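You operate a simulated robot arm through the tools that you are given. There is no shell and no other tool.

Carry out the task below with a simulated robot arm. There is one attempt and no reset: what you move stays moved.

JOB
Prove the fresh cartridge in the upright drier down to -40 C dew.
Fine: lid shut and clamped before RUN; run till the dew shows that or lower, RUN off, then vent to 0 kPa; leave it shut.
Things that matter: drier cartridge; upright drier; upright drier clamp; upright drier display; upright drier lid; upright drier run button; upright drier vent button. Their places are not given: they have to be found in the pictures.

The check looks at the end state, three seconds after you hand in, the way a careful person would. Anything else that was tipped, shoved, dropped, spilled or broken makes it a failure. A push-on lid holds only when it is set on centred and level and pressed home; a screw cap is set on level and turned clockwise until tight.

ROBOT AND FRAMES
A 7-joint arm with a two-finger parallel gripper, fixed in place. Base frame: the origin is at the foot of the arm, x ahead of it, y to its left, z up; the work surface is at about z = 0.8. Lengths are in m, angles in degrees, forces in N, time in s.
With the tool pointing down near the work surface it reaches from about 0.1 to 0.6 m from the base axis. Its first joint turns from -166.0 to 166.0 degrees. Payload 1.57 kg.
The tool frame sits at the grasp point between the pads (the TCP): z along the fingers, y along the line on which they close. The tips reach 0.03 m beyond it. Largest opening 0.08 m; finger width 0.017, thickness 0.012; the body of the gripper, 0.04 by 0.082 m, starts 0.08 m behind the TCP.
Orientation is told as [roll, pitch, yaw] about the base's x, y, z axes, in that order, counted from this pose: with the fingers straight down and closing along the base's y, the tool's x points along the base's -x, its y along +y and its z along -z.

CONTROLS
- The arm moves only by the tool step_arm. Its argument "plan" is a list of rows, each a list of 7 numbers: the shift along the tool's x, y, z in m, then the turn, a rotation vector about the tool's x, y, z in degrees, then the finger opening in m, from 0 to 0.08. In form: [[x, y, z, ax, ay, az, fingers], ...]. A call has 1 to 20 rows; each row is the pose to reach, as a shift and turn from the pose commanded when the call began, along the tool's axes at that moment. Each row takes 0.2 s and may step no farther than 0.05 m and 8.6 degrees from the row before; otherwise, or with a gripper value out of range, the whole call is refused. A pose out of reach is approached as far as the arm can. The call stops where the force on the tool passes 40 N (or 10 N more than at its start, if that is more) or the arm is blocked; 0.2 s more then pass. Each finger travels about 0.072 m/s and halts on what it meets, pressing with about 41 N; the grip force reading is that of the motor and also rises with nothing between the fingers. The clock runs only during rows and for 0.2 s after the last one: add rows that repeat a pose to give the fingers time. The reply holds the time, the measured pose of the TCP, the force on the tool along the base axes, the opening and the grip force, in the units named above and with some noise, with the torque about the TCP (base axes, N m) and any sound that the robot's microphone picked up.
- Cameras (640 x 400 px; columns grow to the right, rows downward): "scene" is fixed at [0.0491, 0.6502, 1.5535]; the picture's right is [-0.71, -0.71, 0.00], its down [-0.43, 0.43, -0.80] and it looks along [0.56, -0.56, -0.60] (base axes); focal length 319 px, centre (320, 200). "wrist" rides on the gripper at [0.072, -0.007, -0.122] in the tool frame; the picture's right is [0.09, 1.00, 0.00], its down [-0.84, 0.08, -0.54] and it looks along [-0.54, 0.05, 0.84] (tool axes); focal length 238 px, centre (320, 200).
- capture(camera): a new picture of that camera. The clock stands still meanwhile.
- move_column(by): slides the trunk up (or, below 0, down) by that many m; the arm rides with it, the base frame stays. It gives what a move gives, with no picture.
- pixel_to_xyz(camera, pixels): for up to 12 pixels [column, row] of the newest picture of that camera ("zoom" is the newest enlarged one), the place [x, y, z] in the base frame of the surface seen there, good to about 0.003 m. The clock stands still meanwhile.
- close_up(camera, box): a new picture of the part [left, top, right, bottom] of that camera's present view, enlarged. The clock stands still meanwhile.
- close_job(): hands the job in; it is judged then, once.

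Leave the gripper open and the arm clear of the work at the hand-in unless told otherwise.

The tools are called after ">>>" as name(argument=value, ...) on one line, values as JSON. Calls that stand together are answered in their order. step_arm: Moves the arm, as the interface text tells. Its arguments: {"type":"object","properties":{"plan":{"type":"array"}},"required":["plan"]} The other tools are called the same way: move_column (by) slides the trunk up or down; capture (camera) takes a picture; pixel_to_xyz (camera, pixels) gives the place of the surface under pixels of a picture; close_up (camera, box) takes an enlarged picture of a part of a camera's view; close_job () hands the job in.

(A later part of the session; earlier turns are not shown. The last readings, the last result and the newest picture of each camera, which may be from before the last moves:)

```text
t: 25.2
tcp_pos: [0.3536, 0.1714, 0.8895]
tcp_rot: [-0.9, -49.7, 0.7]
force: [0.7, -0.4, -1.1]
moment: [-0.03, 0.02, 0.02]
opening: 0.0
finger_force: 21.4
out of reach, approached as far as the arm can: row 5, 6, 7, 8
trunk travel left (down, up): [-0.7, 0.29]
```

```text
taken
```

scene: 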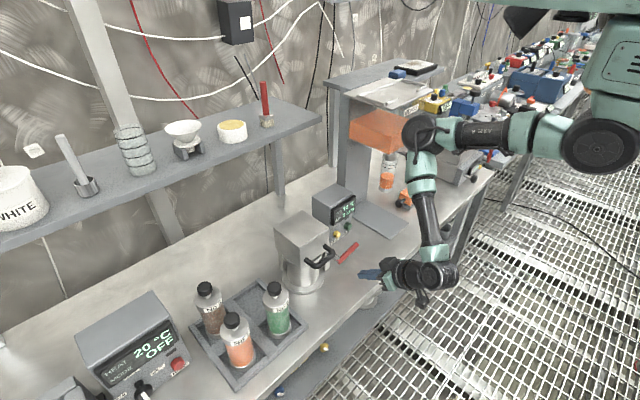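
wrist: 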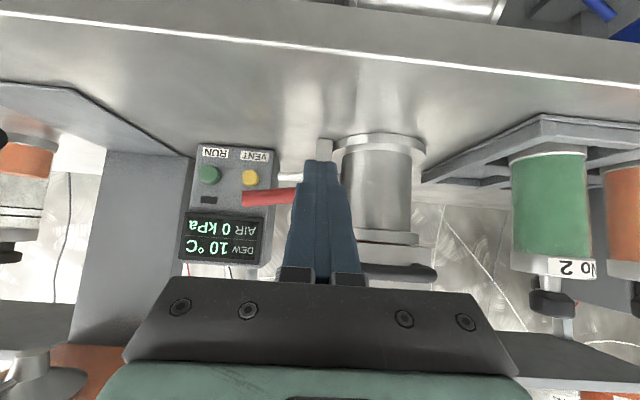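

The arm stops short again at low height: y stayed at 0.171 and z at 0.89. Lowering the trunk should fix this. I'll check where the elbow is relative to the bead hopper before moving the trunk.

>>> pixel_to_xyz(camera="scene", pixels=[[425, 135], [425, 175], [430, 220], [435, 270], [470, 130], [520, 135], [595, 145], [400, 270], [370, 275], [380, 110], [350, 120], [395, 195]])

```text
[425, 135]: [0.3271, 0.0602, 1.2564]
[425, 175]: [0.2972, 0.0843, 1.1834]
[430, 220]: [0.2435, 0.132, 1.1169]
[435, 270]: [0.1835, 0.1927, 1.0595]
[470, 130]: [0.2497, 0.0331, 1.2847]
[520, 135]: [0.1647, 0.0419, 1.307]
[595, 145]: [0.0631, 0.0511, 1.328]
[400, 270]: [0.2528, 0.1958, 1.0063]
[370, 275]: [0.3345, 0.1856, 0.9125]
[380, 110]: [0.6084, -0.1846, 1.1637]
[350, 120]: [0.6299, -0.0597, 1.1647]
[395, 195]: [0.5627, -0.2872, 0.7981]
```

The shoulder is at z≈1.33 and the forearm folds backward, so the wrist is bent about 95°. Raising the trunk will straighten the arm for low work, so I'll raise it by 0.12 m; the hand just rises into free space.

>>> move_column(by=0.12)

```text
t: 26.7
tcp_pos: [0.3532, 0.1696, 1.0097]
tcp_rot: [-0.7, -49.9, 0.5]
force: [0.2, 0.2, 0.7]
moment: [0.02, -0.02, -0.01]
opening: 0.0
finger_force: 21.3
trunk travel left (down, up): [-0.82, 0.17]
```

Trunk is up. Now I'll lower the hand to (0.35, 0.123, 0.86) in front of the grip.

>>> step_arm(plan=[[0.0228, -0.0092, 0.0192, 0, 0, 0, 0.0], [0.0456, -0.0184, 0.0383, 0, 0, 0, 0.0], [0.0684, -0.0276, 0.0575, 0, 0, 0, 0.0], [0.0912, -0.0368, 0.0766, 0, 0, 0, 0.0], [0.114, -0.046, 0.0958, 0, 0, 0, 0.0]])

>>> capture(camera="scene")

>>> capture(camera="wrist")

```text
t: 27.9
tcp_pos: [0.3621, 0.2064, 0.8756]
tcp_rot: [-2.3, -49.4, 0.6]
force: [0.5, -0.5, -0.3]
moment: [-0.04, -0.02, 0.03]
opening: 0.0
finger_force: 21.2
out of reach, approached as far as the arm can: row 1, 2, 3, 4, 5
trunk travel left (down, up): [-0.82, 0.17]
```

```text
taken
```

scene: 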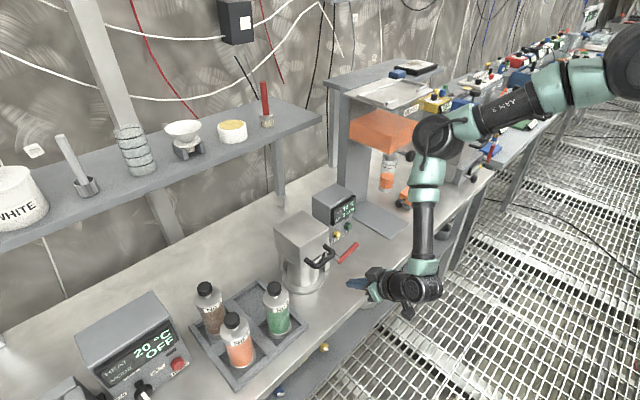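

```text
taken
```

wrist: 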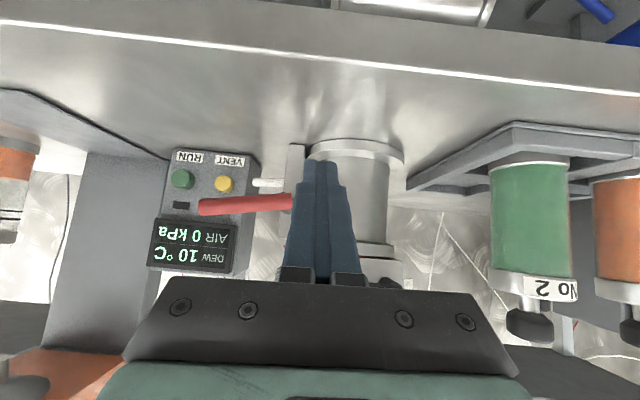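

The hand drifted to y≈0.206, so a wrist limit is in the way: the forearm points back while the tool points forward. The natural posture has the hand near shoulder height. So I'll raise the hand well up, then lower the trunk by a large amount to bring it down again.

>>> step_arm(plan=[[-0.0345, 0, -0.0289, 0, 0, 0, 0.0], [-0.069, 0, -0.0578, 0, 0, 0, 0.0], [-0.1035, -0.01, -0.0867, 0, 0, 0, 0.0], [-0.138, -0.02, -0.1156, 0, 0, 0, 0.0], [-0.1725, -0.03, -0.1445, 0, 0, 0, 0.0], [-0.207, -0.04, -0.1734, 0, 0, 0, 0.0], [-0.2415, -0.05, -0.2023, 0, 0, 0, 0.0], [-0.276, -0.06, -0.2312, 0, 0, 0, 0.0], [-0.3105, -0.07, -0.2601, 0, 0, 0, 0.0], [-0.345, -0.08, -0.289, 0, 0, 0, 0.0]])

```text
t: 30.1
tcp_pos: [0.3793, 0.1663, 1.3075]
tcp_rot: [1.3, -45.9, -0.6]
force: [0.3, 0.1, -0.3]
moment: [0.01, 0.0, -0.03]
opening: 0.0
finger_force: 21.3
out of reach, approached as far as the arm can: row 8, 9, 10
trunk travel left (down, up): [-0.82, 0.17]
```

Now at z≈1.31. I'll lower the trunk by 0.30 m, bringing the hand to about z≈1.01, still clear of the handle and the lever.

>>> move_column(by=-0.3)

>>> capture(camera="scene")

```text
t: 33.1
tcp_pos: [0.3824, 0.1675, 1.0089]
tcp_rot: [1.9, -46.1, -1.3]
force: [0.2, -0.4, -0.4]
moment: [0.0, -0.01, -0.02]
opening: 0.0003
finger_force: 21.6
trunk travel left (down, up): [-0.52, 0.47]
```

```text
taken
```

scene: 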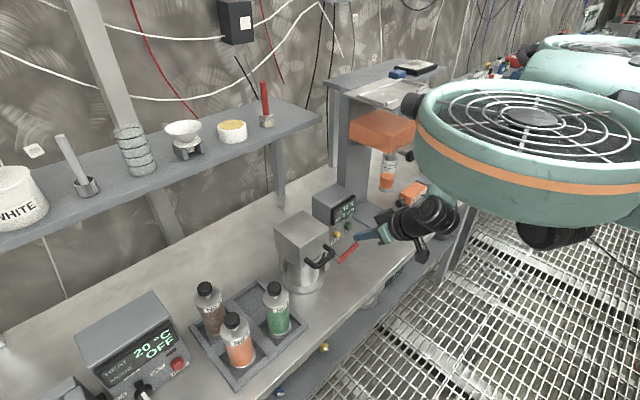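

The posture is better, but I want the shoulder lower still. I'll raise the hand another 0.15 m, then lower the trunk 0.2 m more.

>>> step_arm(plan=[[-0.027, 0, -0.026, 0, 0, 0, 0.0], [-0.054, 0, -0.052, 0, 0, 0, 0.0], [-0.081, 0, -0.078, 0, 0, 0, 0.0], [-0.108, 0, -0.104, 0, 0, 0, 0.0]])

```text
t: 33.9
tcp_pos: [0.3804, 0.1562, 1.0729]
tcp_rot: [-4.0, -39.8, 1.1]
force: [0.2, 0.4, 0.1]
moment: [-0.02, 0.0, -0.01]
opening: 0.0001
finger_force: 21.0
trunk travel left (down, up): [-0.52, 0.47]
stopped in row 4: the arm was blocked; the commanded pose is now the measured one
```

The arm reported being blocked at z≈1.07. I'll look at what it may be touching.

>>> capture(camera="scene")

>>> capture(camera="wrist")

```text
taken
```

scene: 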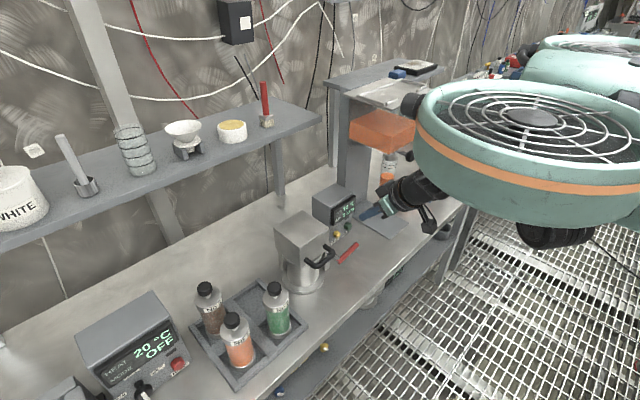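

```text
taken
```

wrist: 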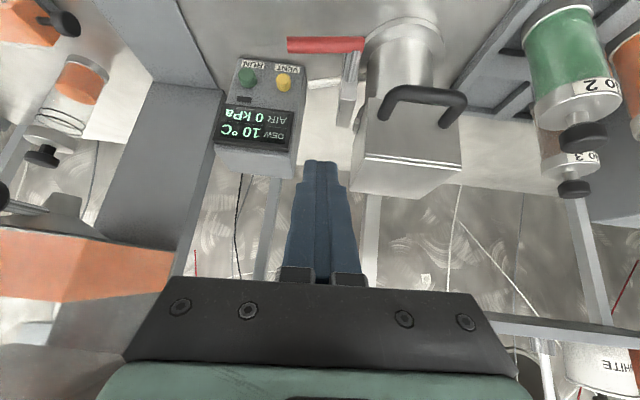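

A large hood of the robot is above the arm, so the arm probably met it. I'll measure the hood and the visible arm parts.

>>> pixel_to_xyz(camera="scene", pixels=[[430, 130], [470, 190], [440, 165], [560, 210], [530, 120], [412, 105], [415, 190], [440, 190], [400, 195], [428, 222], [555, 235], [440, 95]])

```text
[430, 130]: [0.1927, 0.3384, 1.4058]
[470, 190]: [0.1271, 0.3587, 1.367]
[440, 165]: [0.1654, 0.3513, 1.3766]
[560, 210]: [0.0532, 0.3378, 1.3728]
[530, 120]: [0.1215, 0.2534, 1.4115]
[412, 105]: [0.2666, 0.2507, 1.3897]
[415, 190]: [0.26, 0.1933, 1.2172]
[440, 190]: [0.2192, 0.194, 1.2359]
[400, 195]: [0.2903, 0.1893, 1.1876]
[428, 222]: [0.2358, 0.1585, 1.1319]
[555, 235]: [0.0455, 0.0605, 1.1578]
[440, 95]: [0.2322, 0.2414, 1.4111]
```

The hood sits about 0.25 m above the shoulder and limits the elbow, so a low trunk is no use. Better plan: put the trunk back at its first height and use a vertical tool turned only about 65–70° to grip the red bar. First I'll lower the hand slightly to free it, then raise the trunk 0.18 m.

>>> step_arm(plan=[[0.016, 0, 0.0192, 0, 0, 0, 0.0], [0.032, 0, 0.0384, 0, 0, 0, 0.0]])

>>> move_column(by=0.18)

```text
t: 34.5
tcp_pos: [0.383, 0.15, 1.0253]
tcp_rot: [-3.6, -40.1, 0.8]
force: [-0.9, 0.5, -0.8]
moment: [0.03, 0.01, 0.02]
opening: 0.0
finger_force: 21.0
trunk travel left (down, up): [-0.52, 0.47]
```

```text
t: 36.5
tcp_pos: [0.3824, 0.1505, 1.206]
tcp_rot: [-3.7, -40.3, 0.9]
force: [0.1, -0.3, -0.5]
moment: [-0.03, -0.01, 0.03]
opening: 0.0001
finger_force: 21.5
trunk travel left (down, up): [-0.7, 0.29]
```

The trunk is back at its first height. Now I'll bring the tool upright over the lever, to about (0.42, 0.125, 1.15).

>>> step_arm(plan=[[0.0014, -0.005, 0.0135, -0.7, 8.0, 0, 0.02], [0.0028, -0.01, 0.0269, -1.4, 16.1, 0, 0.04], [0.0041, -0.015, 0.0404, -2.1, 24.1, 0, 0.05], [0.0055, -0.02, 0.0538, -2.8, 32.2, 0, 0.05], [0.0069, -0.025, 0.0673, -3.5, 40.2, 0, 0.05]])

```text
t: 37.7
tcp_pos: [0.4207, 0.1205, 1.1511]
tcp_rot: [0.3, 0.0, -0.1]
force: [0.1, 0.2, -0.8]
moment: [-0.01, 0.02, -0.01]
opening: 0.0499
finger_force: 0.1
trunk travel left (down, up): [-0.7, 0.29]
```

The tool is upright with yaw 0 at (0.421, 0.121, 1.151). Now I'll turn it about its axis to yaw ≈ 70° so the fingers can straddle the red bar, and see whether the arm accepts it.

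>>> step_arm(plan=[[0, 0, 0, 0, 0, -8, 0.05], [0, 0, 0, 0, 0, -16, 0.05], [0, 0, 0, 0, 0, -24, 0.05], [0, 0, 0, 0, 0, -32, 0.05], [0, 0, 0, 0, 0, -40, 0.05], [0, 0, 0, 0, 0, -48, 0.05], [0, 0, 0, 0, 0, -56, 0.05], [0, 0, 0, 0, 0, -64, 0.05], [0, 0, 0, 0, 0, -72, 0.05]])

```text
t: 39.7
tcp_pos: [0.4204, 0.122, 1.1526]
tcp_rot: [-0.1, -0.3, 67.8]
force: [0.3, 0.9, 0.5]
moment: [0.02, 0.05, -0.01]
opening: 0.05
finger_force: 0.0
out of reach, approached as far as the arm can: row 9
trunk travel left (down, up): [-0.7, 0.29]
```

The arm accepts yaw ≈ 68°, its limit here. I'll back off to about 65°, centre over the bar at (0.4425, 0.125), and go down to z≈0.96, still above the lever.

>>> step_arm(plan=[[-0.0111, -0.0193, 0.0, 0, 0, 3, 0.05], [-0.0111, -0.0193, 0.038, 0, 0, 3, 0.05], [-0.0111, -0.0193, 0.076, 0, 0, 3, 0.05], [-0.0111, -0.0193, 0.114, 0, 0, 3, 0.05], [-0.0111, -0.0193, 0.152, 0, 0, 3, 0.05], [-0.0111, -0.0193, 0.19, 0, 0, 3, 0.05]])

>>> capture(camera="wrist")

>>> close_up(camera="scene", box=[270, 150, 430, 290])

```text
t: 41.1
tcp_pos: [0.4421, 0.1251, 0.9614]
tcp_rot: [0.0, -0.4, 64.6]
force: [0.6, -0.2, -0.5]
moment: [-0.03, 0.02, -0.02]
opening: 0.05
finger_force: 0.0
out of reach, approached as far as the arm can: row 3
trunk travel left (down, up): [-0.7, 0.29]
```

```text
taken
```

wrist: 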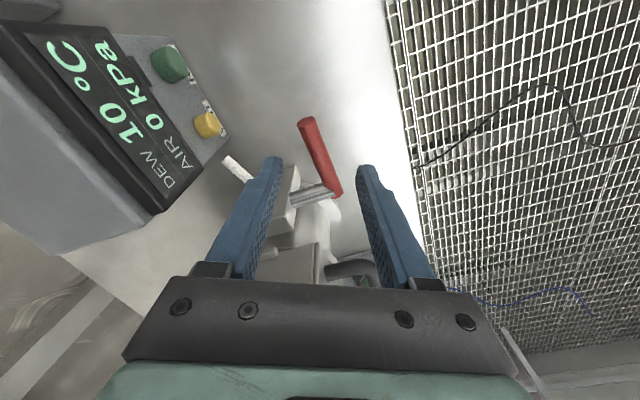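

```text
2.86 times, centred on (350, 220) of scene
```

zoom: 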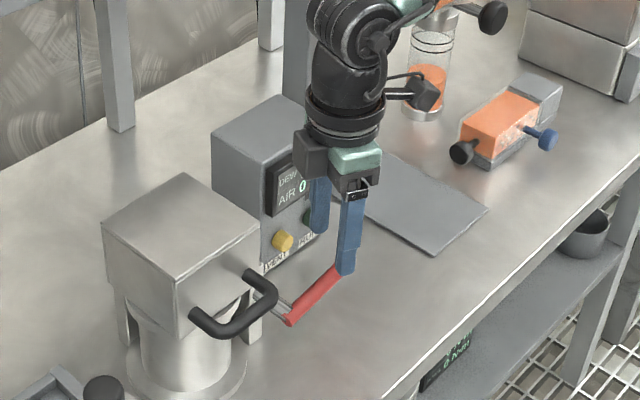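

The pose is reached and the red bar lies between the fingers in the wrist view, from (305,122) to (335,193). I'll measure it from here.

>>> pixel_to_xyz(camera="wrist", pixels=[[305, 122], [311, 135], [318, 155], [325, 172], [332, 188], [315, 195], [300, 200], [290, 190], [205, 125], [168, 63], [285, 175], [300, 262]])

```text
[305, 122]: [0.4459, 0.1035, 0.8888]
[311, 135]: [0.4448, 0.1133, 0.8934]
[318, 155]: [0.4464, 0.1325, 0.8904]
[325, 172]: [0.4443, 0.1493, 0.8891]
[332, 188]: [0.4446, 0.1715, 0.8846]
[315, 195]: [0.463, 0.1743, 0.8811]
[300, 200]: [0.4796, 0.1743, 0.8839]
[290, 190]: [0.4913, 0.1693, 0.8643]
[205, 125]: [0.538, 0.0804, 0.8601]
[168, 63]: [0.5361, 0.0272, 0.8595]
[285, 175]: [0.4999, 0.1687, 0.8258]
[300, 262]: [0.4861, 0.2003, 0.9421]
```

The bar's top is at z≈0.892, x≈0.444. I'll descend 0.078 m so the bar is between the pads, then close the fingers on it.

>>> step_arm(plan=[[0, 0, 0.03, 0, 0, 0, 0.05], [0, 0, 0.06, 0, 0, 0, 0.05], [0, 0, 0.078, 0, 0, 0, 0.05], [0, 0, 0.078, 0, 0, 0, 0.03], [0, 0, 0.078, 0, 0, 0, 0.01], [0, 0, 0.078, 0, 0, 0, 0.0], [0, 0, 0.078, 0, 0, 0, 0.0]])

>>> capture(camera="wrist")

```text
t: 42.7
tcp_pos: [0.4453, 0.1226, 0.8825]
tcp_rot: [-0.3, -0.3, 64.7]
force: [19.9, -4.9, 1.5]
moment: [0.03, 0.23, 0.79]
opening: 0.025
finger_force: 36.5
trunk travel left (down, up): [-0.7, 0.29]
```

```text
taken
```

wrist: 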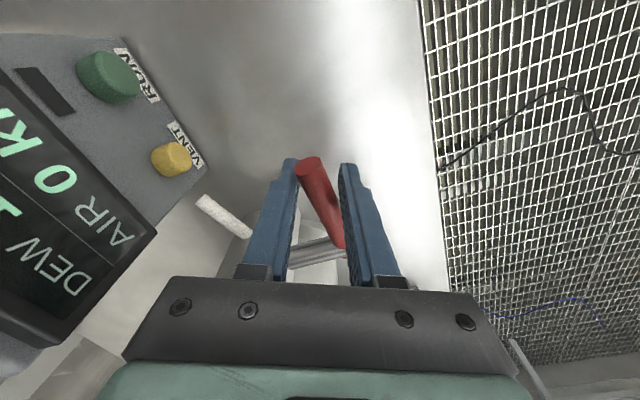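

The grip has hold of the bar (opening 0.025, because it crosses the pads at an angle). I'll try turning the lever up a few degrees about the shaft and watch the force.

>>> step_arm(plan=[[-0.001, 0.0005, -0.0049, 0, 0, 0, 0.0], [-0.0024, 0.0011, -0.0097, 0, 0, 0, 0.0], [-0.0024, 0.0011, -0.0097, 0, 0, 0, 0.0]])

>>> capture(camera="wrist")

```text
t: 43.5
tcp_pos: [0.4451, 0.1252, 0.8915]
tcp_rot: [0.0, -0.1, 64.8]
force: [15.4, -9.1, -15.6]
moment: [-0.87, 0.26, 1.01]
opening: 0.025
finger_force: 36.5
trunk travel left (down, up): [-0.7, 0.29]
```

```text
taken
```

wrist: 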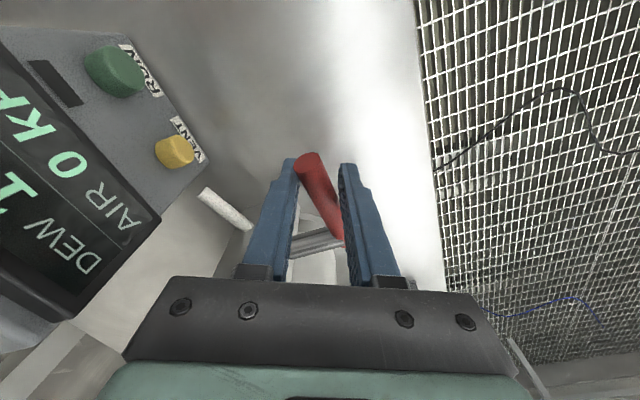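

The tool moved up 9 mm with about 16 N of resistance. I'll measure the bar to see whether it really turned.

>>> pixel_to_xyz(camera="wrist", pixels=[[306, 158], [312, 180], [320, 200], [328, 222], [332, 233], [320, 240], [305, 245], [310, 158], [175, 152], [110, 70]])

>>> close_up(camera="scene", box=[310, 200, 390, 280])

```text
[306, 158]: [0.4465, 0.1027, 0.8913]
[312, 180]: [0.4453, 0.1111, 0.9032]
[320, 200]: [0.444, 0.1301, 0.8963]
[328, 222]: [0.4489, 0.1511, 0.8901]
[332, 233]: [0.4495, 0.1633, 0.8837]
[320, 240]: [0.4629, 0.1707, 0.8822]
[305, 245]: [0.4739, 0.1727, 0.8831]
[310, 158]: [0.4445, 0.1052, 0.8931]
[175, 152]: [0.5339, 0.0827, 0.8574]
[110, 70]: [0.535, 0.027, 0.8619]
```

```text
5.00 times, centred on (350, 240) of scene
```

zoom: 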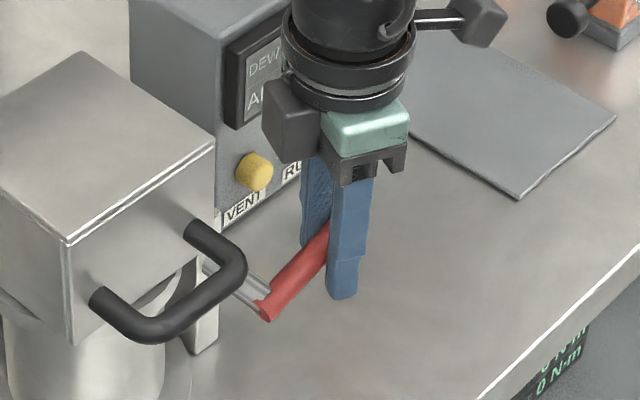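

The bar's slope went from about 9° to about 20°, so the lever does turn upward about its shaft. I'll continue along the arc to about 48°.

>>> step_arm(plan=[[-0.0025, 0.0012, -0.0065, 0, 0, 0, 0.0], [-0.0058, 0.0027, -0.0126, 0, 0, 0, 0.0], [-0.0097, 0.0046, -0.0183, 0, 0, 0, 0.0], [-0.0142, 0.0067, -0.0233, 0, 0, 0, 0.0]])

>>> close_up(camera="scene", box=[300, 190, 380, 270])

```text
t: 44.5
tcp_pos: [0.4449, 0.1401, 0.9154]
tcp_rot: [-0.2, 0.1, 64.6]
force: [14.8, -15.3, -13.7]
moment: [-1.02, 0.41, 1.0]
opening: 0.0254
finger_force: 36.8
trunk travel left (down, up): [-0.7, 0.29]
```

```text
5.00 times, centred on (340, 230) of scene
```

zoom: 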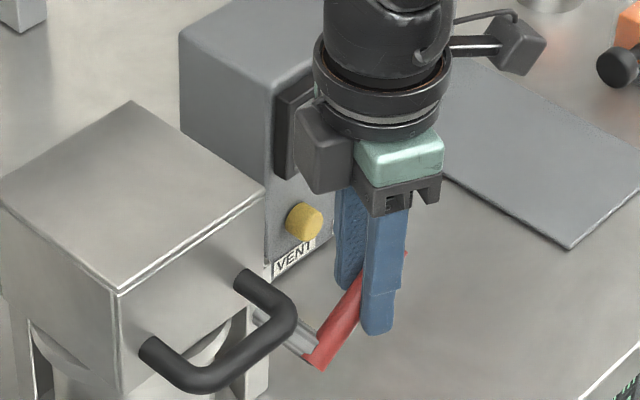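

The lever is at about 45° and follows well. I'll continue to about 76°.

>>> step_arm(plan=[[-0.005, 0.0023, -0.0044, 0, 0, 0, 0.0], [-0.0105, 0.005, -0.0081, 0, 0, 0, 0.0], [-0.0163, 0.0077, -0.011, 0, 0, 0, 0.0], [-0.0224, 0.0106, -0.0132, 0, 0, 0, 0.0]])

>>> close_up(camera="scene", box=[300, 190, 380, 270])

```text
t: 45.5
tcp_pos: [0.4356, 0.1721, 0.9293]
tcp_rot: [0.5, -0.4, 65.0]
force: [-0.6, -0.7, 0.3]
moment: [0.0, 0.01, 0.04]
opening: 0.0002
finger_force: 21.6
trunk travel left (down, up): [-0.7, 0.29]
```

```text
5.00 times, centred on (340, 230) of scene
```

zoom: 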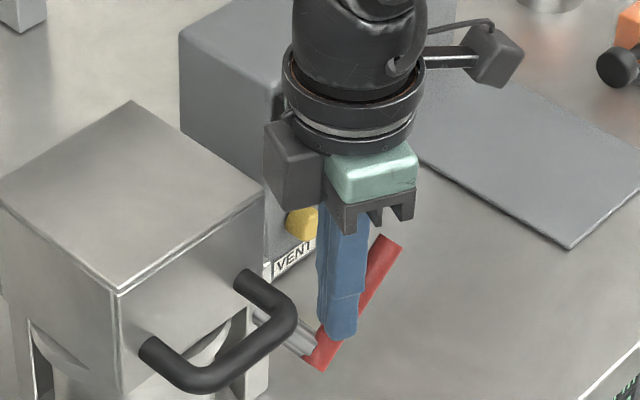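

The bar slipped out of the angled grip at about 50–55°; the fingers closed beside it and the lever stays put. I'll rise clear, turn the tool back to yaw 0, and then push the lever the rest of the way with closed fingers from its -y side.

>>> step_arm(plan=[[0, 0, -0.04, 0, 0, 0, 0.0], [0, 0, -0.08, 0, 0, 0, 0.0], [0, 0, -0.11, 0, 0, 0, 0.0], [0.01, -0.002, -0.11, 0, 0, 8.1, 0.0], [0.02, -0.004, -0.11, 0, 0, 16.2, 0.0], [0.03, -0.006, -0.11, 0, 0, 24.4, 0.0], [0.04, -0.008, -0.11, 0, 0, 32.5, 0.0], [0.05, -0.01, -0.11, 0, 0, 40.6, 0.0], [0.06, -0.013, -0.11, 0, 0, 48.7, 0.0], [0.072, -0.016, -0.11, 0, 0, 56.9, 0.0], [0.072, -0.016, -0.11, 0, 0, 65, 0.0]])

>>> close_up(camera="scene", box=[290, 180, 390, 280])

```text
t: 47.9
tcp_pos: [0.4238, 0.0959, 1.0415]
tcp_rot: [0.4, -0.2, -0.5]
force: [-0.7, 0.0, 0.7]
moment: [-0.03, 0.01, 0.01]
opening: 0.0
finger_force: 20.8
trunk travel left (down, up): [-0.7, 0.29]
```

```text
4.00 times, centred on (340, 230) of scene
```

zoom: 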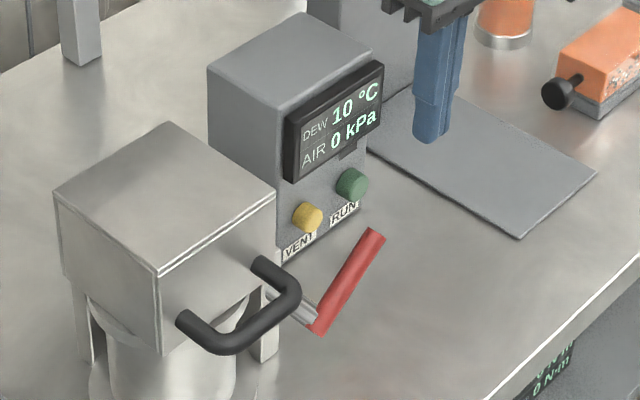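

The lever is clearly visible, standing partway up, from (318,325) to (377,235) in the zoom. I'll measure its present angle.

>>> pixel_to_xyz(camera="zoom", pixels=[[320, 320], [333, 300], [345, 280], [358, 260], [370, 242], [300, 305], [265, 345], [310, 215], [352, 183], [440, 125], [300, 165], [160, 230]])

```text
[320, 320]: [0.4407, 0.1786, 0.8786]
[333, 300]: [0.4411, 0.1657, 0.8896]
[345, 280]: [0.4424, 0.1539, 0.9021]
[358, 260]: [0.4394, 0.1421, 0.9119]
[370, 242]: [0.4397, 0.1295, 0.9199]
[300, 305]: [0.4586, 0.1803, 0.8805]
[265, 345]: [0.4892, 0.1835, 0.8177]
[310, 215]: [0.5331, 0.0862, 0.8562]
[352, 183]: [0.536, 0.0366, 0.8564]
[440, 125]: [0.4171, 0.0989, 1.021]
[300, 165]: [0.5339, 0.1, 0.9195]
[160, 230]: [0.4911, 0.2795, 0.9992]
```

The lever stands at about 40°, its end near (0.444, 0.127, 0.922). I'll tilt the closed fingers 20° forward and bring them beside the lever end on its -y side, at (0.444, 0.095, 0.935).

>>> step_arm(plan=[[-0.0067, 0, 0.0355, 0, -6.67, 0, 0.0], [-0.0133, 0, 0.071, 0, -13.3, 0, 0.0], [-0.02, 0, 0.1065, 0, -20, 0, 0.0], [-0.02, 0, 0.1065, 0, -20, 0, 0.0]])

>>> close_up(camera="scene", box=[290, 180, 390, 280])

>>> capture(camera="wrist")

```text
t: 48.9
tcp_pos: [0.4461, 0.096, 0.9321]
tcp_rot: [0.3, -20.2, -0.4]
force: [0.1, -0.6, 0.4]
moment: [0.01, -0.02, 0.01]
opening: 0.0001
finger_force: 21.0
trunk travel left (down, up): [-0.7, 0.29]
```

```text
4.00 times, centred on (340, 230) of scene
```

zoom: 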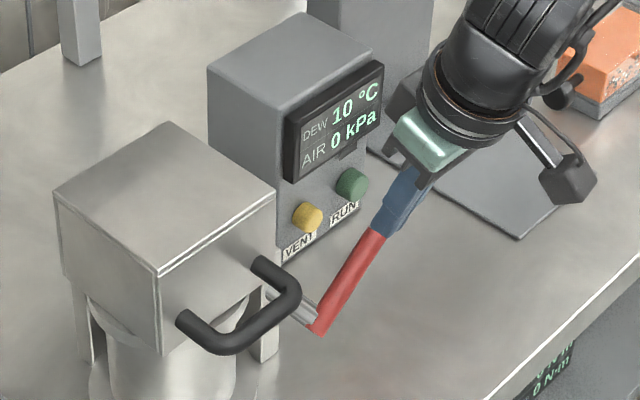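

```text
taken
```

wrist: 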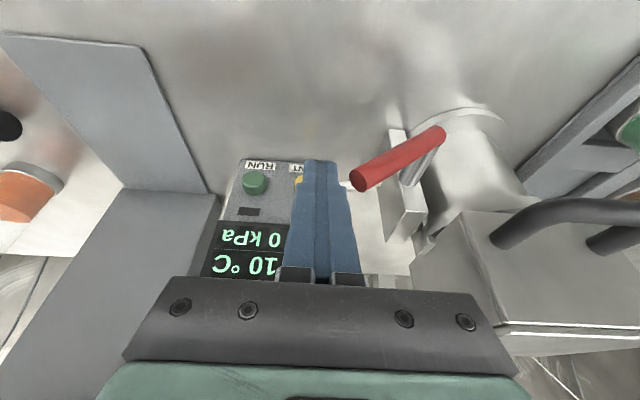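

The fingers are beside the lever's end. I'll push slowly in +y to stand the lever up, stopping short of vertical to check.

>>> step_arm(plan=[[0, 0.007, 0, 0, 0, 0, 0.0], [0, 0.014, 0, 0, 0, 0, 0.0], [0, 0.021, 0, 0, 0, 0, 0.0], [0, 0.028, 0, 0, 0, 0, 0.0], [0, 0.035, 0, 0, 0, 0, 0.0], [0, 0.042, 0, 0, 0, 0, 0.0], [0, 0.049, 0, 0, 0, 0, 0.0], [0, 0.055, 0, 0, 0, 0, 0.0]])

>>> close_up(camera="scene", box=[290, 180, 390, 280])

>>> capture(camera="wrist")

```text
t: 49.7
tcp_pos: [0.4461, 0.1012, 0.931]
tcp_rot: [-1.5, -20.0, -1.0]
force: [-9.7, -16.9, 11.8]
moment: [-0.03, 0.11, 0.11]
opening: 0.0
finger_force: 21.4
trunk travel left (down, up): [-0.7, 0.29]
stopped in row 3: the force on the tool passed its limit at 46 N (the readings are from after the stop); the commanded pose is now the measured one
```

```text
4.00 times, centred on (340, 230) of scene
```

zoom: 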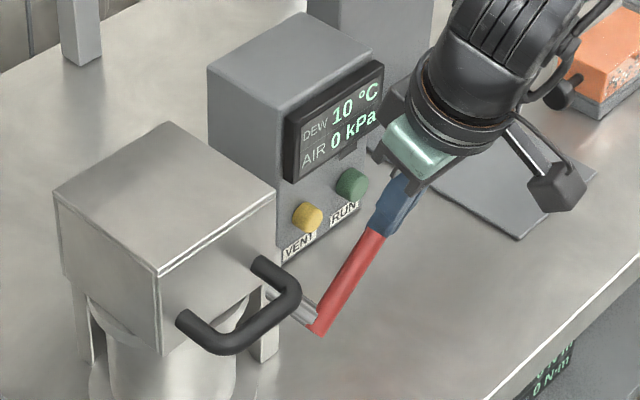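

```text
taken
```

wrist: 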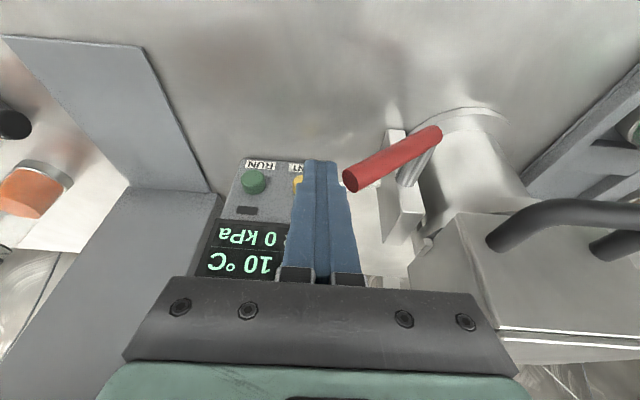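

The push stalled at 46 N: at 40° a purely sideways push jams by friction, and the lever did not move. Pushing along the lever's own arc (up and +y together) lets the contact stick and turn it, so I'll try that.

>>> step_arm(plan=[[-0.0012, 0.0042, -0.0032, 0, 0, 0, 0.0], [-0.0023, 0.0084, -0.0063, 0, 0, 0, 0.0], [-0.0033, 0.012, -0.0091, 0, 0, 0, 0.0], [-0.0043, 0.0155, -0.0118, 0, 0, 0, 0.0]])

>>> close_up(camera="scene", box=[290, 180, 390, 280])

```text
t: 50.7
tcp_pos: [0.4473, 0.1225, 0.9465]
tcp_rot: [-0.6, -20.3, -0.7]
force: [-0.5, -0.5, -0.6]
moment: [0.01, 0.0, 0.02]
opening: 0.0
finger_force: 21.7
trunk travel left (down, up): [-0.7, 0.29]
```

```text
4.00 times, centred on (340, 230) of scene
```

zoom: 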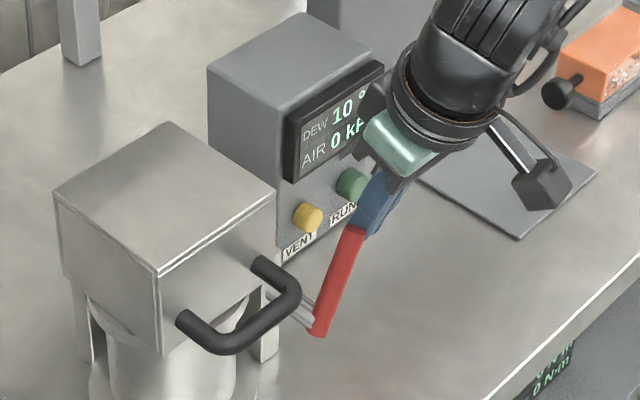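

The lever has turned further up with almost no force. I'll measure its new angle.

>>> pixel_to_xyz(camera="zoom", pixels=[[320, 325], [328, 300], [336, 278], [344, 255], [351, 236], [365, 205]])

>>> capture(camera="wrist")

```text
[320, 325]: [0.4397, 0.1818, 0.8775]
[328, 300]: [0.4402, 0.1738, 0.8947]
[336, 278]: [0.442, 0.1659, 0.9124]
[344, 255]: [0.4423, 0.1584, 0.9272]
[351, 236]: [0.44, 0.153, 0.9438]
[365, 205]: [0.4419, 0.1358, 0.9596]
```

```text
taken
```

wrist: 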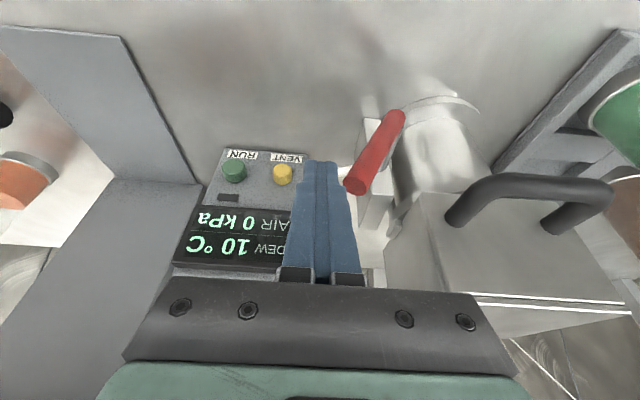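

The lever is at about 66° now. I'll keep pushing slowly in +y with a slight rise toward vertical.

>>> step_arm(plan=[[-0.0003, 0.006, -0.0008, 0, 0, 0, 0.0], [-0.0006, 0.012, -0.0016, 0, 0, 0, 0.0], [-0.001, 0.018, -0.0028, 0, 0, 0, 0.0], [-0.0014, 0.024, -0.0038, 0, 0, 0, 0.0], [-0.0017, 0.03, -0.0047, 0, 0, 0, 0.0], [-0.002, 0.035, -0.0056, 0, 0, 0, 0.0], [-0.002, 0.04, -0.0056, 0, 0, 0, 0.0]])

>>> close_up(camera="scene", box=[290, 180, 390, 280])

>>> capture(camera="wrist")

```text
t: 52.3
tcp_pos: [0.4471, 0.158, 0.9513]
tcp_rot: [-1.0, -20.3, -0.9]
force: [-6.8, -11.5, 15.7]
moment: [0.29, 0.02, 0.14]
opening: 0.0
finger_force: 21.2
trunk travel left (down, up): [-0.7, 0.29]
```

```text
4.00 times, centred on (340, 230) of scene
```

zoom: 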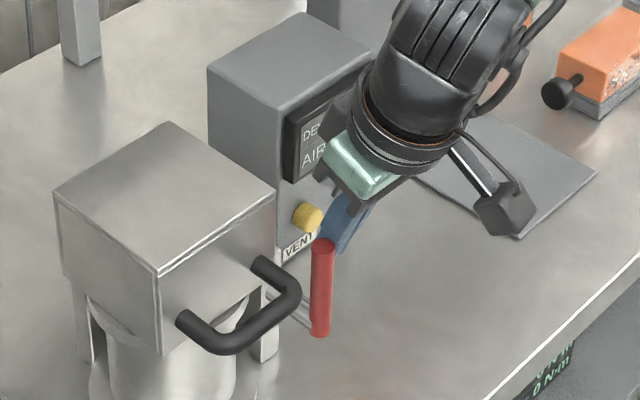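

```text
taken
```

wrist: 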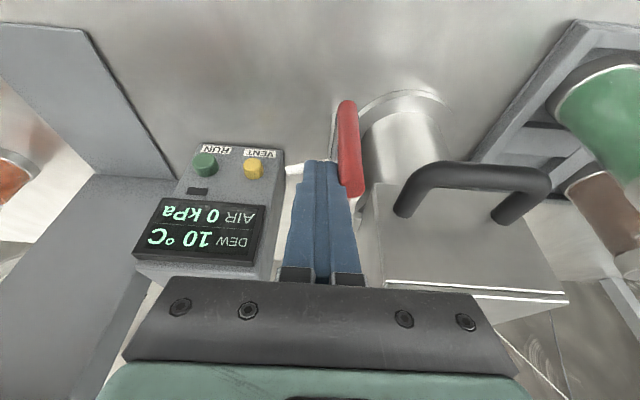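

The lever now stands about vertical. I'll push a little more to find its stop.

>>> step_arm(plan=[[0, 0.004, 0, 0, 0, 0, 0.0], [0, 0.008, 0, 0, 0, 0, 0.0], [0, 0.012, 0, 0, 0, 0, 0.0], [0, 0.012, 0, 0, 0, 0, 0.0]])

>>> close_up(camera="scene", box=[290, 180, 390, 280])

>>> capture(camera="wrist")

```text
t: 52.9
tcp_pos: [0.4472, 0.1588, 0.9514]
tcp_rot: [-2.2, -20.3, -1.1]
force: [-11.8, -17.0, 21.6]
moment: [0.4, 0.03, 0.23]
opening: 0.0001
finger_force: 21.6
trunk travel left (down, up): [-0.7, 0.29]
stopped in row 3: the force on the tool passed its limit at 42 N (the readings are from after the stop); the commanded pose is now the measured one
```

```text
4.00 times, centred on (340, 230) of scene
```

zoom: 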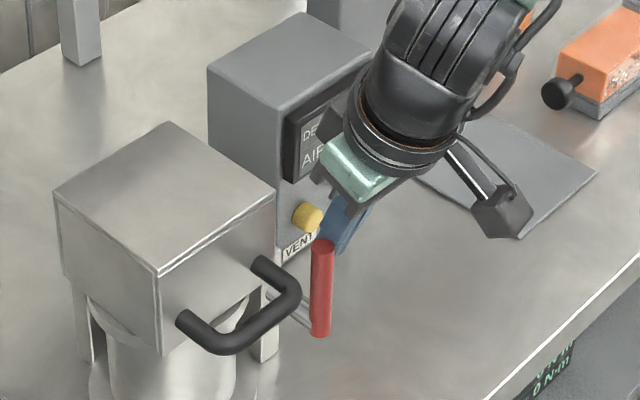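

```text
taken
```

wrist: 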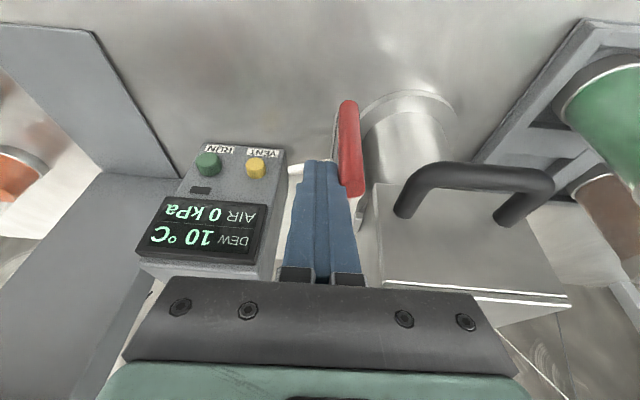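

It stopped at 42 N with no more travel. I'll measure the lever's angle here, then back the fingers away in -y.

>>> pixel_to_xyz(camera="zoom", pixels=[[320, 328], [320, 310], [321, 290], [322, 270], [323, 252], [324, 244]])

>>> step_arm(plan=[[0, -0.01, 0, 0, 0, 0, 0.0], [0, -0.03, 0, 0, 0, 0, 0.0], [0, -0.05, 0, 0, 0, 0, 0.0], [0, -0.06, -0.04, 0, 0, 0, 0.0], [0, -0.06, -0.08, 0, 0, 0, 0.0]])

>>> close_up(camera="scene", box=[290, 180, 390, 280])

>>> capture(camera="wrist")

```text
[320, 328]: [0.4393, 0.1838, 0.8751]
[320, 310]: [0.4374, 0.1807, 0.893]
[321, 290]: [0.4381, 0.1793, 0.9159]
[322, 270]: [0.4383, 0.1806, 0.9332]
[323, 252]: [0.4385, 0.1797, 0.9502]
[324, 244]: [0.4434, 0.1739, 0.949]
```

```text
t: 54.1
tcp_pos: [0.4193, 0.1067, 1.0252]
tcp_rot: [-1.8, -20.4, -1.1]
force: [-0.4, -1.0, 0.2]
moment: [0.01, 0.04, -0.01]
opening: 0.0
finger_force: 21.4
trunk travel left (down, up): [-0.7, 0.29]
```

```text
4.00 times, centred on (340, 230) of scene
```

zoom: 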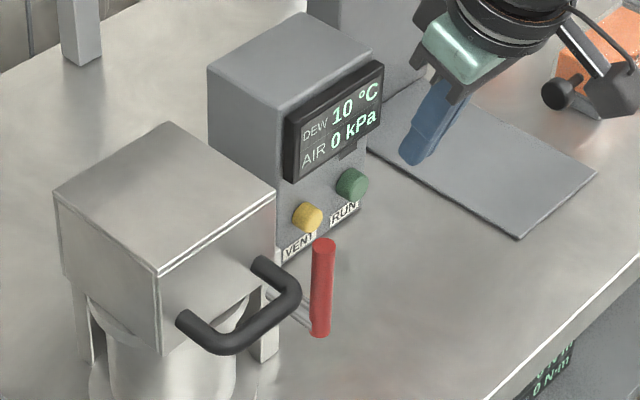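

```text
taken
```

wrist: 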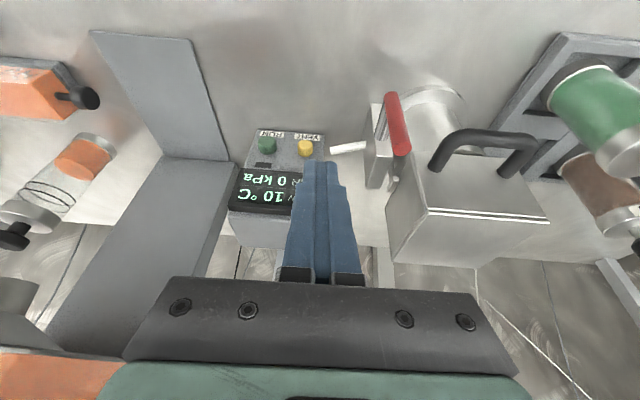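

The lever stands upright on its own at its stop. I'll look closer at the latch area and the lid from the wrist camera.

>>> close_up(camera="wrist", box=[300, 60, 480, 200])

>>> close_up(camera="wrist", box=[210, 110, 330, 210])

```text
2.86 times, centred on (390, 130) of wrist
```

zoom: 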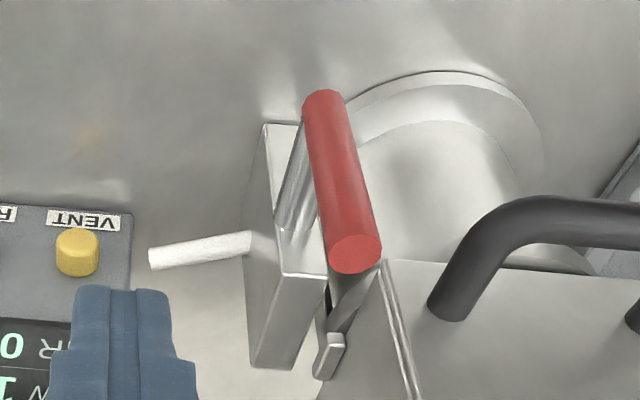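

```text
4.00 times, centred on (270, 160) of wrist
```

zoom: 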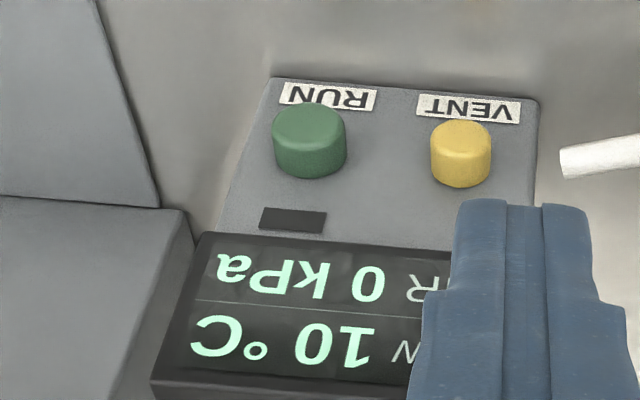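

The lid is shut, the lever is upright, and the RUN (green) and VENT (yellow) buttons are in view. I'll measure both buttons in this zoom.

>>> pixel_to_xyz(camera="zoom", pixels=[[308, 120], [290, 120], [330, 120], [308, 112], [310, 140], [310, 165], [462, 130], [462, 150], [462, 175], [365, 150], [390, 180], [300, 220]])

```text
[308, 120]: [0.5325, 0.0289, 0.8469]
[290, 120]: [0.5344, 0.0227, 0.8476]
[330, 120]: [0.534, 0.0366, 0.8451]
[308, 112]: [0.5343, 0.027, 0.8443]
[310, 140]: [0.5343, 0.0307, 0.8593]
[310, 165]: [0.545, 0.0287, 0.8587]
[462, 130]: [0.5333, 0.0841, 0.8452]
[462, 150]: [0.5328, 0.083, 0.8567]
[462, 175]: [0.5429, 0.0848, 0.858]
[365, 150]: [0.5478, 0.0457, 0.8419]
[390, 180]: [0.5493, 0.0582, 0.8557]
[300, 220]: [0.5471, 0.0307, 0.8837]
```

RUN's face is at about (0.534, 0.030, 0.850) and VENT's at about (0.533, 0.085, 0.851). I'll move the closed fingers in front of RUN and tilt to 30°.

>>> step_arm(plan=[[-0.0056, -0.019, 0.022, -0.6, -3.2, 0, 0.0], [-0.0111, -0.038, 0.044, -1.2, -6.4, 0, 0.0], [-0.0167, -0.057, 0.0659, -1.8, -9.6, 0, 0.0], [-0.0222, -0.076, 0.0879, -1.8, -9.6, 0, 0.0]])

```text
t: 55.1
tcp_pos: [0.472, 0.0286, 0.9529]
tcp_rot: [0.0, -29.9, -0.8]
force: [-0.2, 1.6, -0.3]
moment: [-0.04, 0.02, 0.0]
opening: 0.0
finger_force: 21.3
trunk travel left (down, up): [-0.7, 0.29]
```

Tilt is 30° at (0.472, 0.029, 0.953). I'll go down to RUN's height with the tips about 2 cm short of its face.

>>> step_arm(plan=[[0.0089, 0.001, 0.026, 0, 0, 0, 0.0], [0.0177, 0.002, 0.0521, 0, 0, 0, 0.0], [0.0266, 0.002, 0.0781, 0, 0, 0, 0.0], [0.0266, 0.002, 0.0781, 0, 0, 0, 0.0]])

>>> close_up(camera="scene", box=[290, 170, 400, 260])

>>> capture(camera="wrist")

```text
t: 56.1
tcp_pos: [0.4864, 0.0285, 0.8712]
tcp_rot: [0.1, -30.0, -0.9]
force: [-0.5, 0.0, 0.1]
moment: [0.01, 0.0, -0.04]
opening: 0.0
finger_force: 21.1
trunk travel left (down, up): [-0.7, 0.29]
```

```text
4.44 times, centred on (345, 215) of scene
```

zoom: 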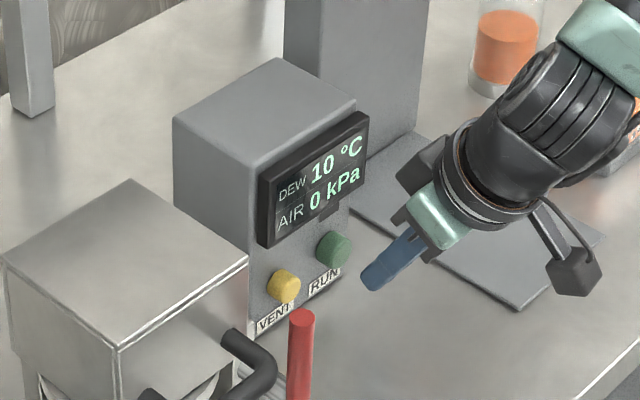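

```text
taken
```

wrist: 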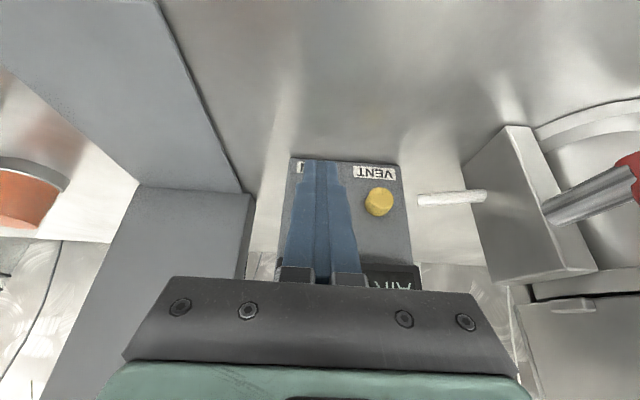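

The tips are in line with RUN, about 2.5 cm off the face. I'll press forward in small steps.

>>> step_arm(plan=[[-0.0104, 0.002, 0.006, 0, 0, 0, 0.0], [-0.0173, 0.002, 0.01, 0, 0, 0, 0.0], [-0.0208, 0.002, 0.012, 0, 0, 0, 0.0], [-0.0225, 0.002, 0.013, 0, 0, 0, 0.0], [-0.0242, 0.002, 0.014, 0, 0, 0, 0.0]])

>>> close_up(camera="scene", box=[290, 170, 400, 260])

```text
t: 57.3
tcp_pos: [0.5139, 0.0299, 0.871]
tcp_rot: [0.1, -29.8, -0.8]
force: [-1.6, 0.6, 0.4]
moment: [0.01, 0.01, -0.02]
opening: 0.0
finger_force: 21.1
trunk travel left (down, up): [-0.7, 0.29]
```

```text
4.44 times, centred on (345, 215) of scene
```

zoom: 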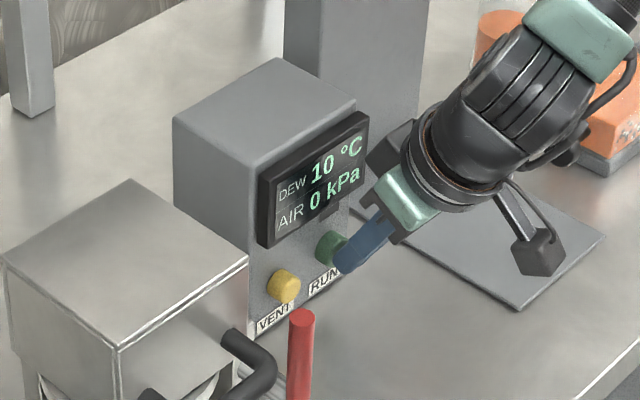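

The tips have just touched RUN (about 1.6 N) and the display is unchanged. I'll press a few millimetres further.

>>> step_arm(plan=[[-0.0017, 0, 0.001, 0, 0, 0, 0.0], [-0.0035, 0, 0.002, 0, 0, 0, 0.0], [-0.0052, 0, 0.003, 0, 0, 0, 0.0]])

>>> close_up(camera="scene", box=[290, 170, 400, 260])

```text
t: 58.1
tcp_pos: [0.5196, 0.0294, 0.8718]
tcp_rot: [0.0, -29.8, -0.8]
force: [-5.1, -1.8, 1.1]
moment: [-0.04, 0.08, -0.02]
opening: 0.0
finger_force: 21.2
trunk travel left (down, up): [-0.7, 0.29]
heard: click
```

```text
4.44 times, centred on (345, 215) of scene
```

zoom: 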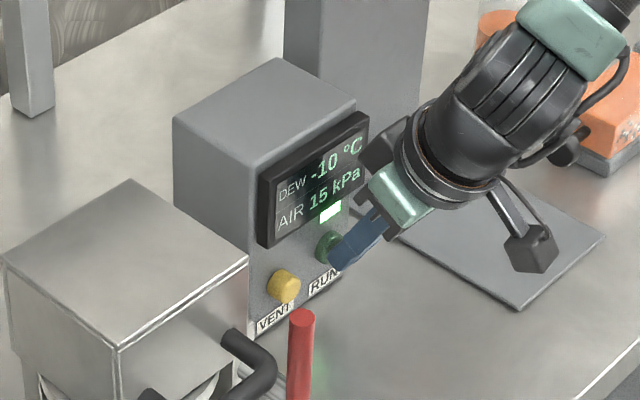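

A click: the lamp is lit and the display reads DEW -10 °C, AIR 15 kPa. It's drying quickly, so I'll release the button by backing off and check the reading again.

>>> step_arm(plan=[[0.0104, 0, -0.006, 0, 0, 0, 0.0]])

>>> close_up(camera="scene", box=[290, 170, 400, 260])

```text
t: 58.5
tcp_pos: [0.5092, 0.0303, 0.8727]
tcp_rot: [0.1, -30.0, -0.7]
force: [0.0, -0.7, -0.3]
moment: [-0.01, 0.0, -0.02]
opening: 0.0
finger_force: 21.7
trunk travel left (down, up): [-0.7, 0.29]
```

```text
4.44 times, centred on (345, 215) of scene
```

zoom: 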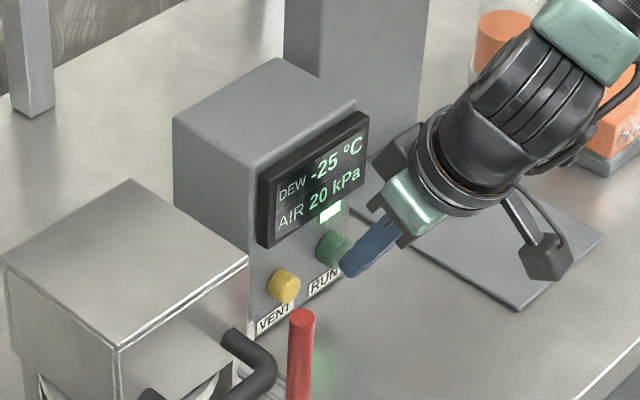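

The lamp stays lit after release: DEW -25 °C, AIR 20 kPa. I'll hold position briefly and read again.

>>> step_arm(plan=[[0, 0, 0, 0, 0, 0, 0.0], [0, 0, 0, 0, 0, 0, 0.0]])

>>> close_up(camera="scene", box=[310, 180, 370, 230])

```text
t: 59.1
tcp_pos: [0.5094, 0.0292, 0.8728]
tcp_rot: [0.1, -29.8, -0.8]
force: [-0.2, 0.6, -0.3]
moment: [-0.04, 0.01, -0.01]
opening: 0.0001
finger_force: 21.4
trunk travel left (down, up): [-0.7, 0.29]
```

```text
8.00 times, centred on (340, 205) of scene
```

zoom: 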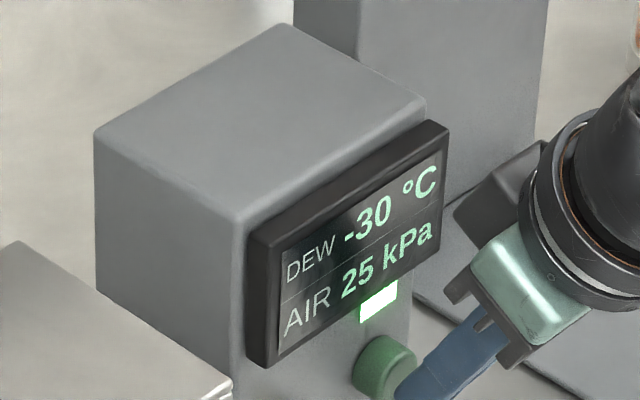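

DEW -30 °C, AIR 25 kPa and still falling. I'll wait a little longer.

>>> step_arm(plan=[[0, 0, 0, 0, 0, 0, 0.0], [0, 0, 0, 0, 0, 0, 0.0], [0, 0, 0, 0, 0, 0, 0.0], [0, 0, 0, 0, 0, 0, 0.0]])

>>> close_up(camera="scene", box=[310, 180, 370, 230])

```text
t: 60.1
tcp_pos: [0.5075, 0.0306, 0.8719]
tcp_rot: [0.0, -29.8, -0.8]
force: [0.1, 0.2, -0.3]
moment: [-0.01, 0.01, 0.0]
opening: 0.0
finger_force: 21.0
trunk travel left (down, up): [-0.7, 0.29]
```

```text
8.00 times, centred on (340, 205) of scene
```

zoom: 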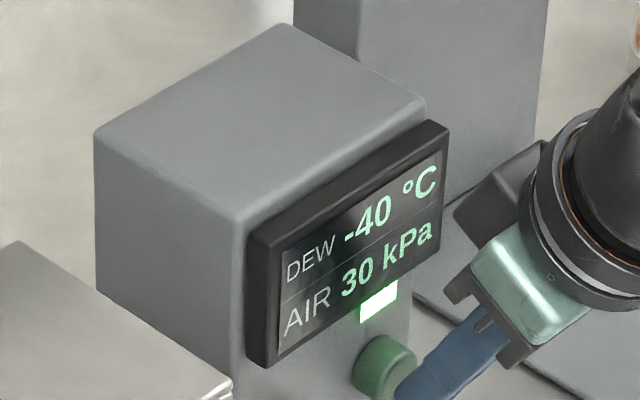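

It shows DEW -40 °C, AIR 30 kPa. The display moves in steps of 5, so I'll give it a moment more to be safely at or below -40 before switching off.

>>> step_arm(plan=[[0, 0, 0, 0, 0, 0, 0.0], [0, 0, 0, 0, 0, 0, 0.0]])

>>> close_up(camera="scene", box=[310, 180, 370, 230])

```text
t: 60.7
tcp_pos: [0.5077, 0.0282, 0.8722]
tcp_rot: [0.2, -29.8, -0.7]
force: [0.2, 0.8, 0.0]
moment: [0.02, -0.02, -0.04]
opening: 0.0001
finger_force: 21.4
trunk travel left (down, up): [-0.7, 0.29]
```

```text
8.00 times, centred on (340, 205) of scene
```

zoom: 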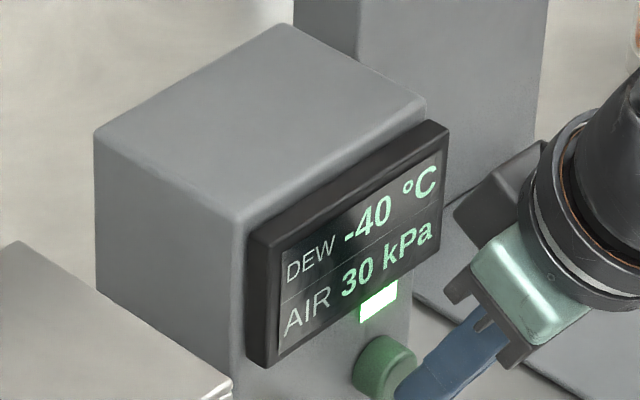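

Still -40 °C, 30 kPa; it's levelling off. I'll wait one more second to see where it settles.

>>> step_arm(plan=[[0, 0, 0, 0, 0, 0, 0.0], [0, 0, 0, 0, 0, 0, 0.0], [0, 0, 0, 0, 0, 0, 0.0], [0, 0, 0, 0, 0, 0, 0.0], [0, 0, 0, 0, 0, 0, 0.0]])

>>> close_up(camera="scene", box=[310, 180, 370, 230])

```text
t: 61.9
tcp_pos: [0.5079, 0.0299, 0.872]
tcp_rot: [-0.1, -29.9, -0.9]
force: [0.4, -0.2, -0.3]
moment: [-0.02, 0.02, 0.0]
opening: 0.0
finger_force: 21.2
trunk travel left (down, up): [-0.7, 0.29]
```

```text
8.00 times, centred on (340, 205) of scene
```

zoom: 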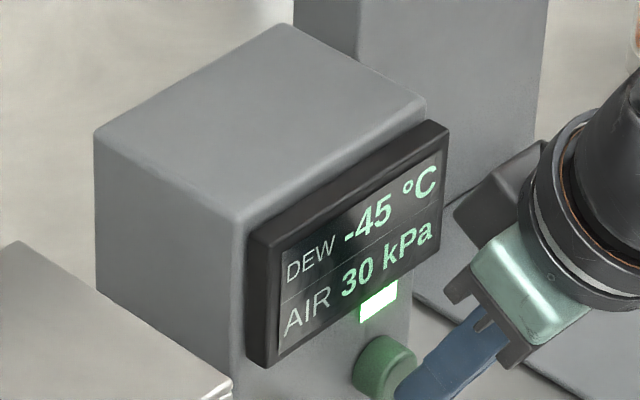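

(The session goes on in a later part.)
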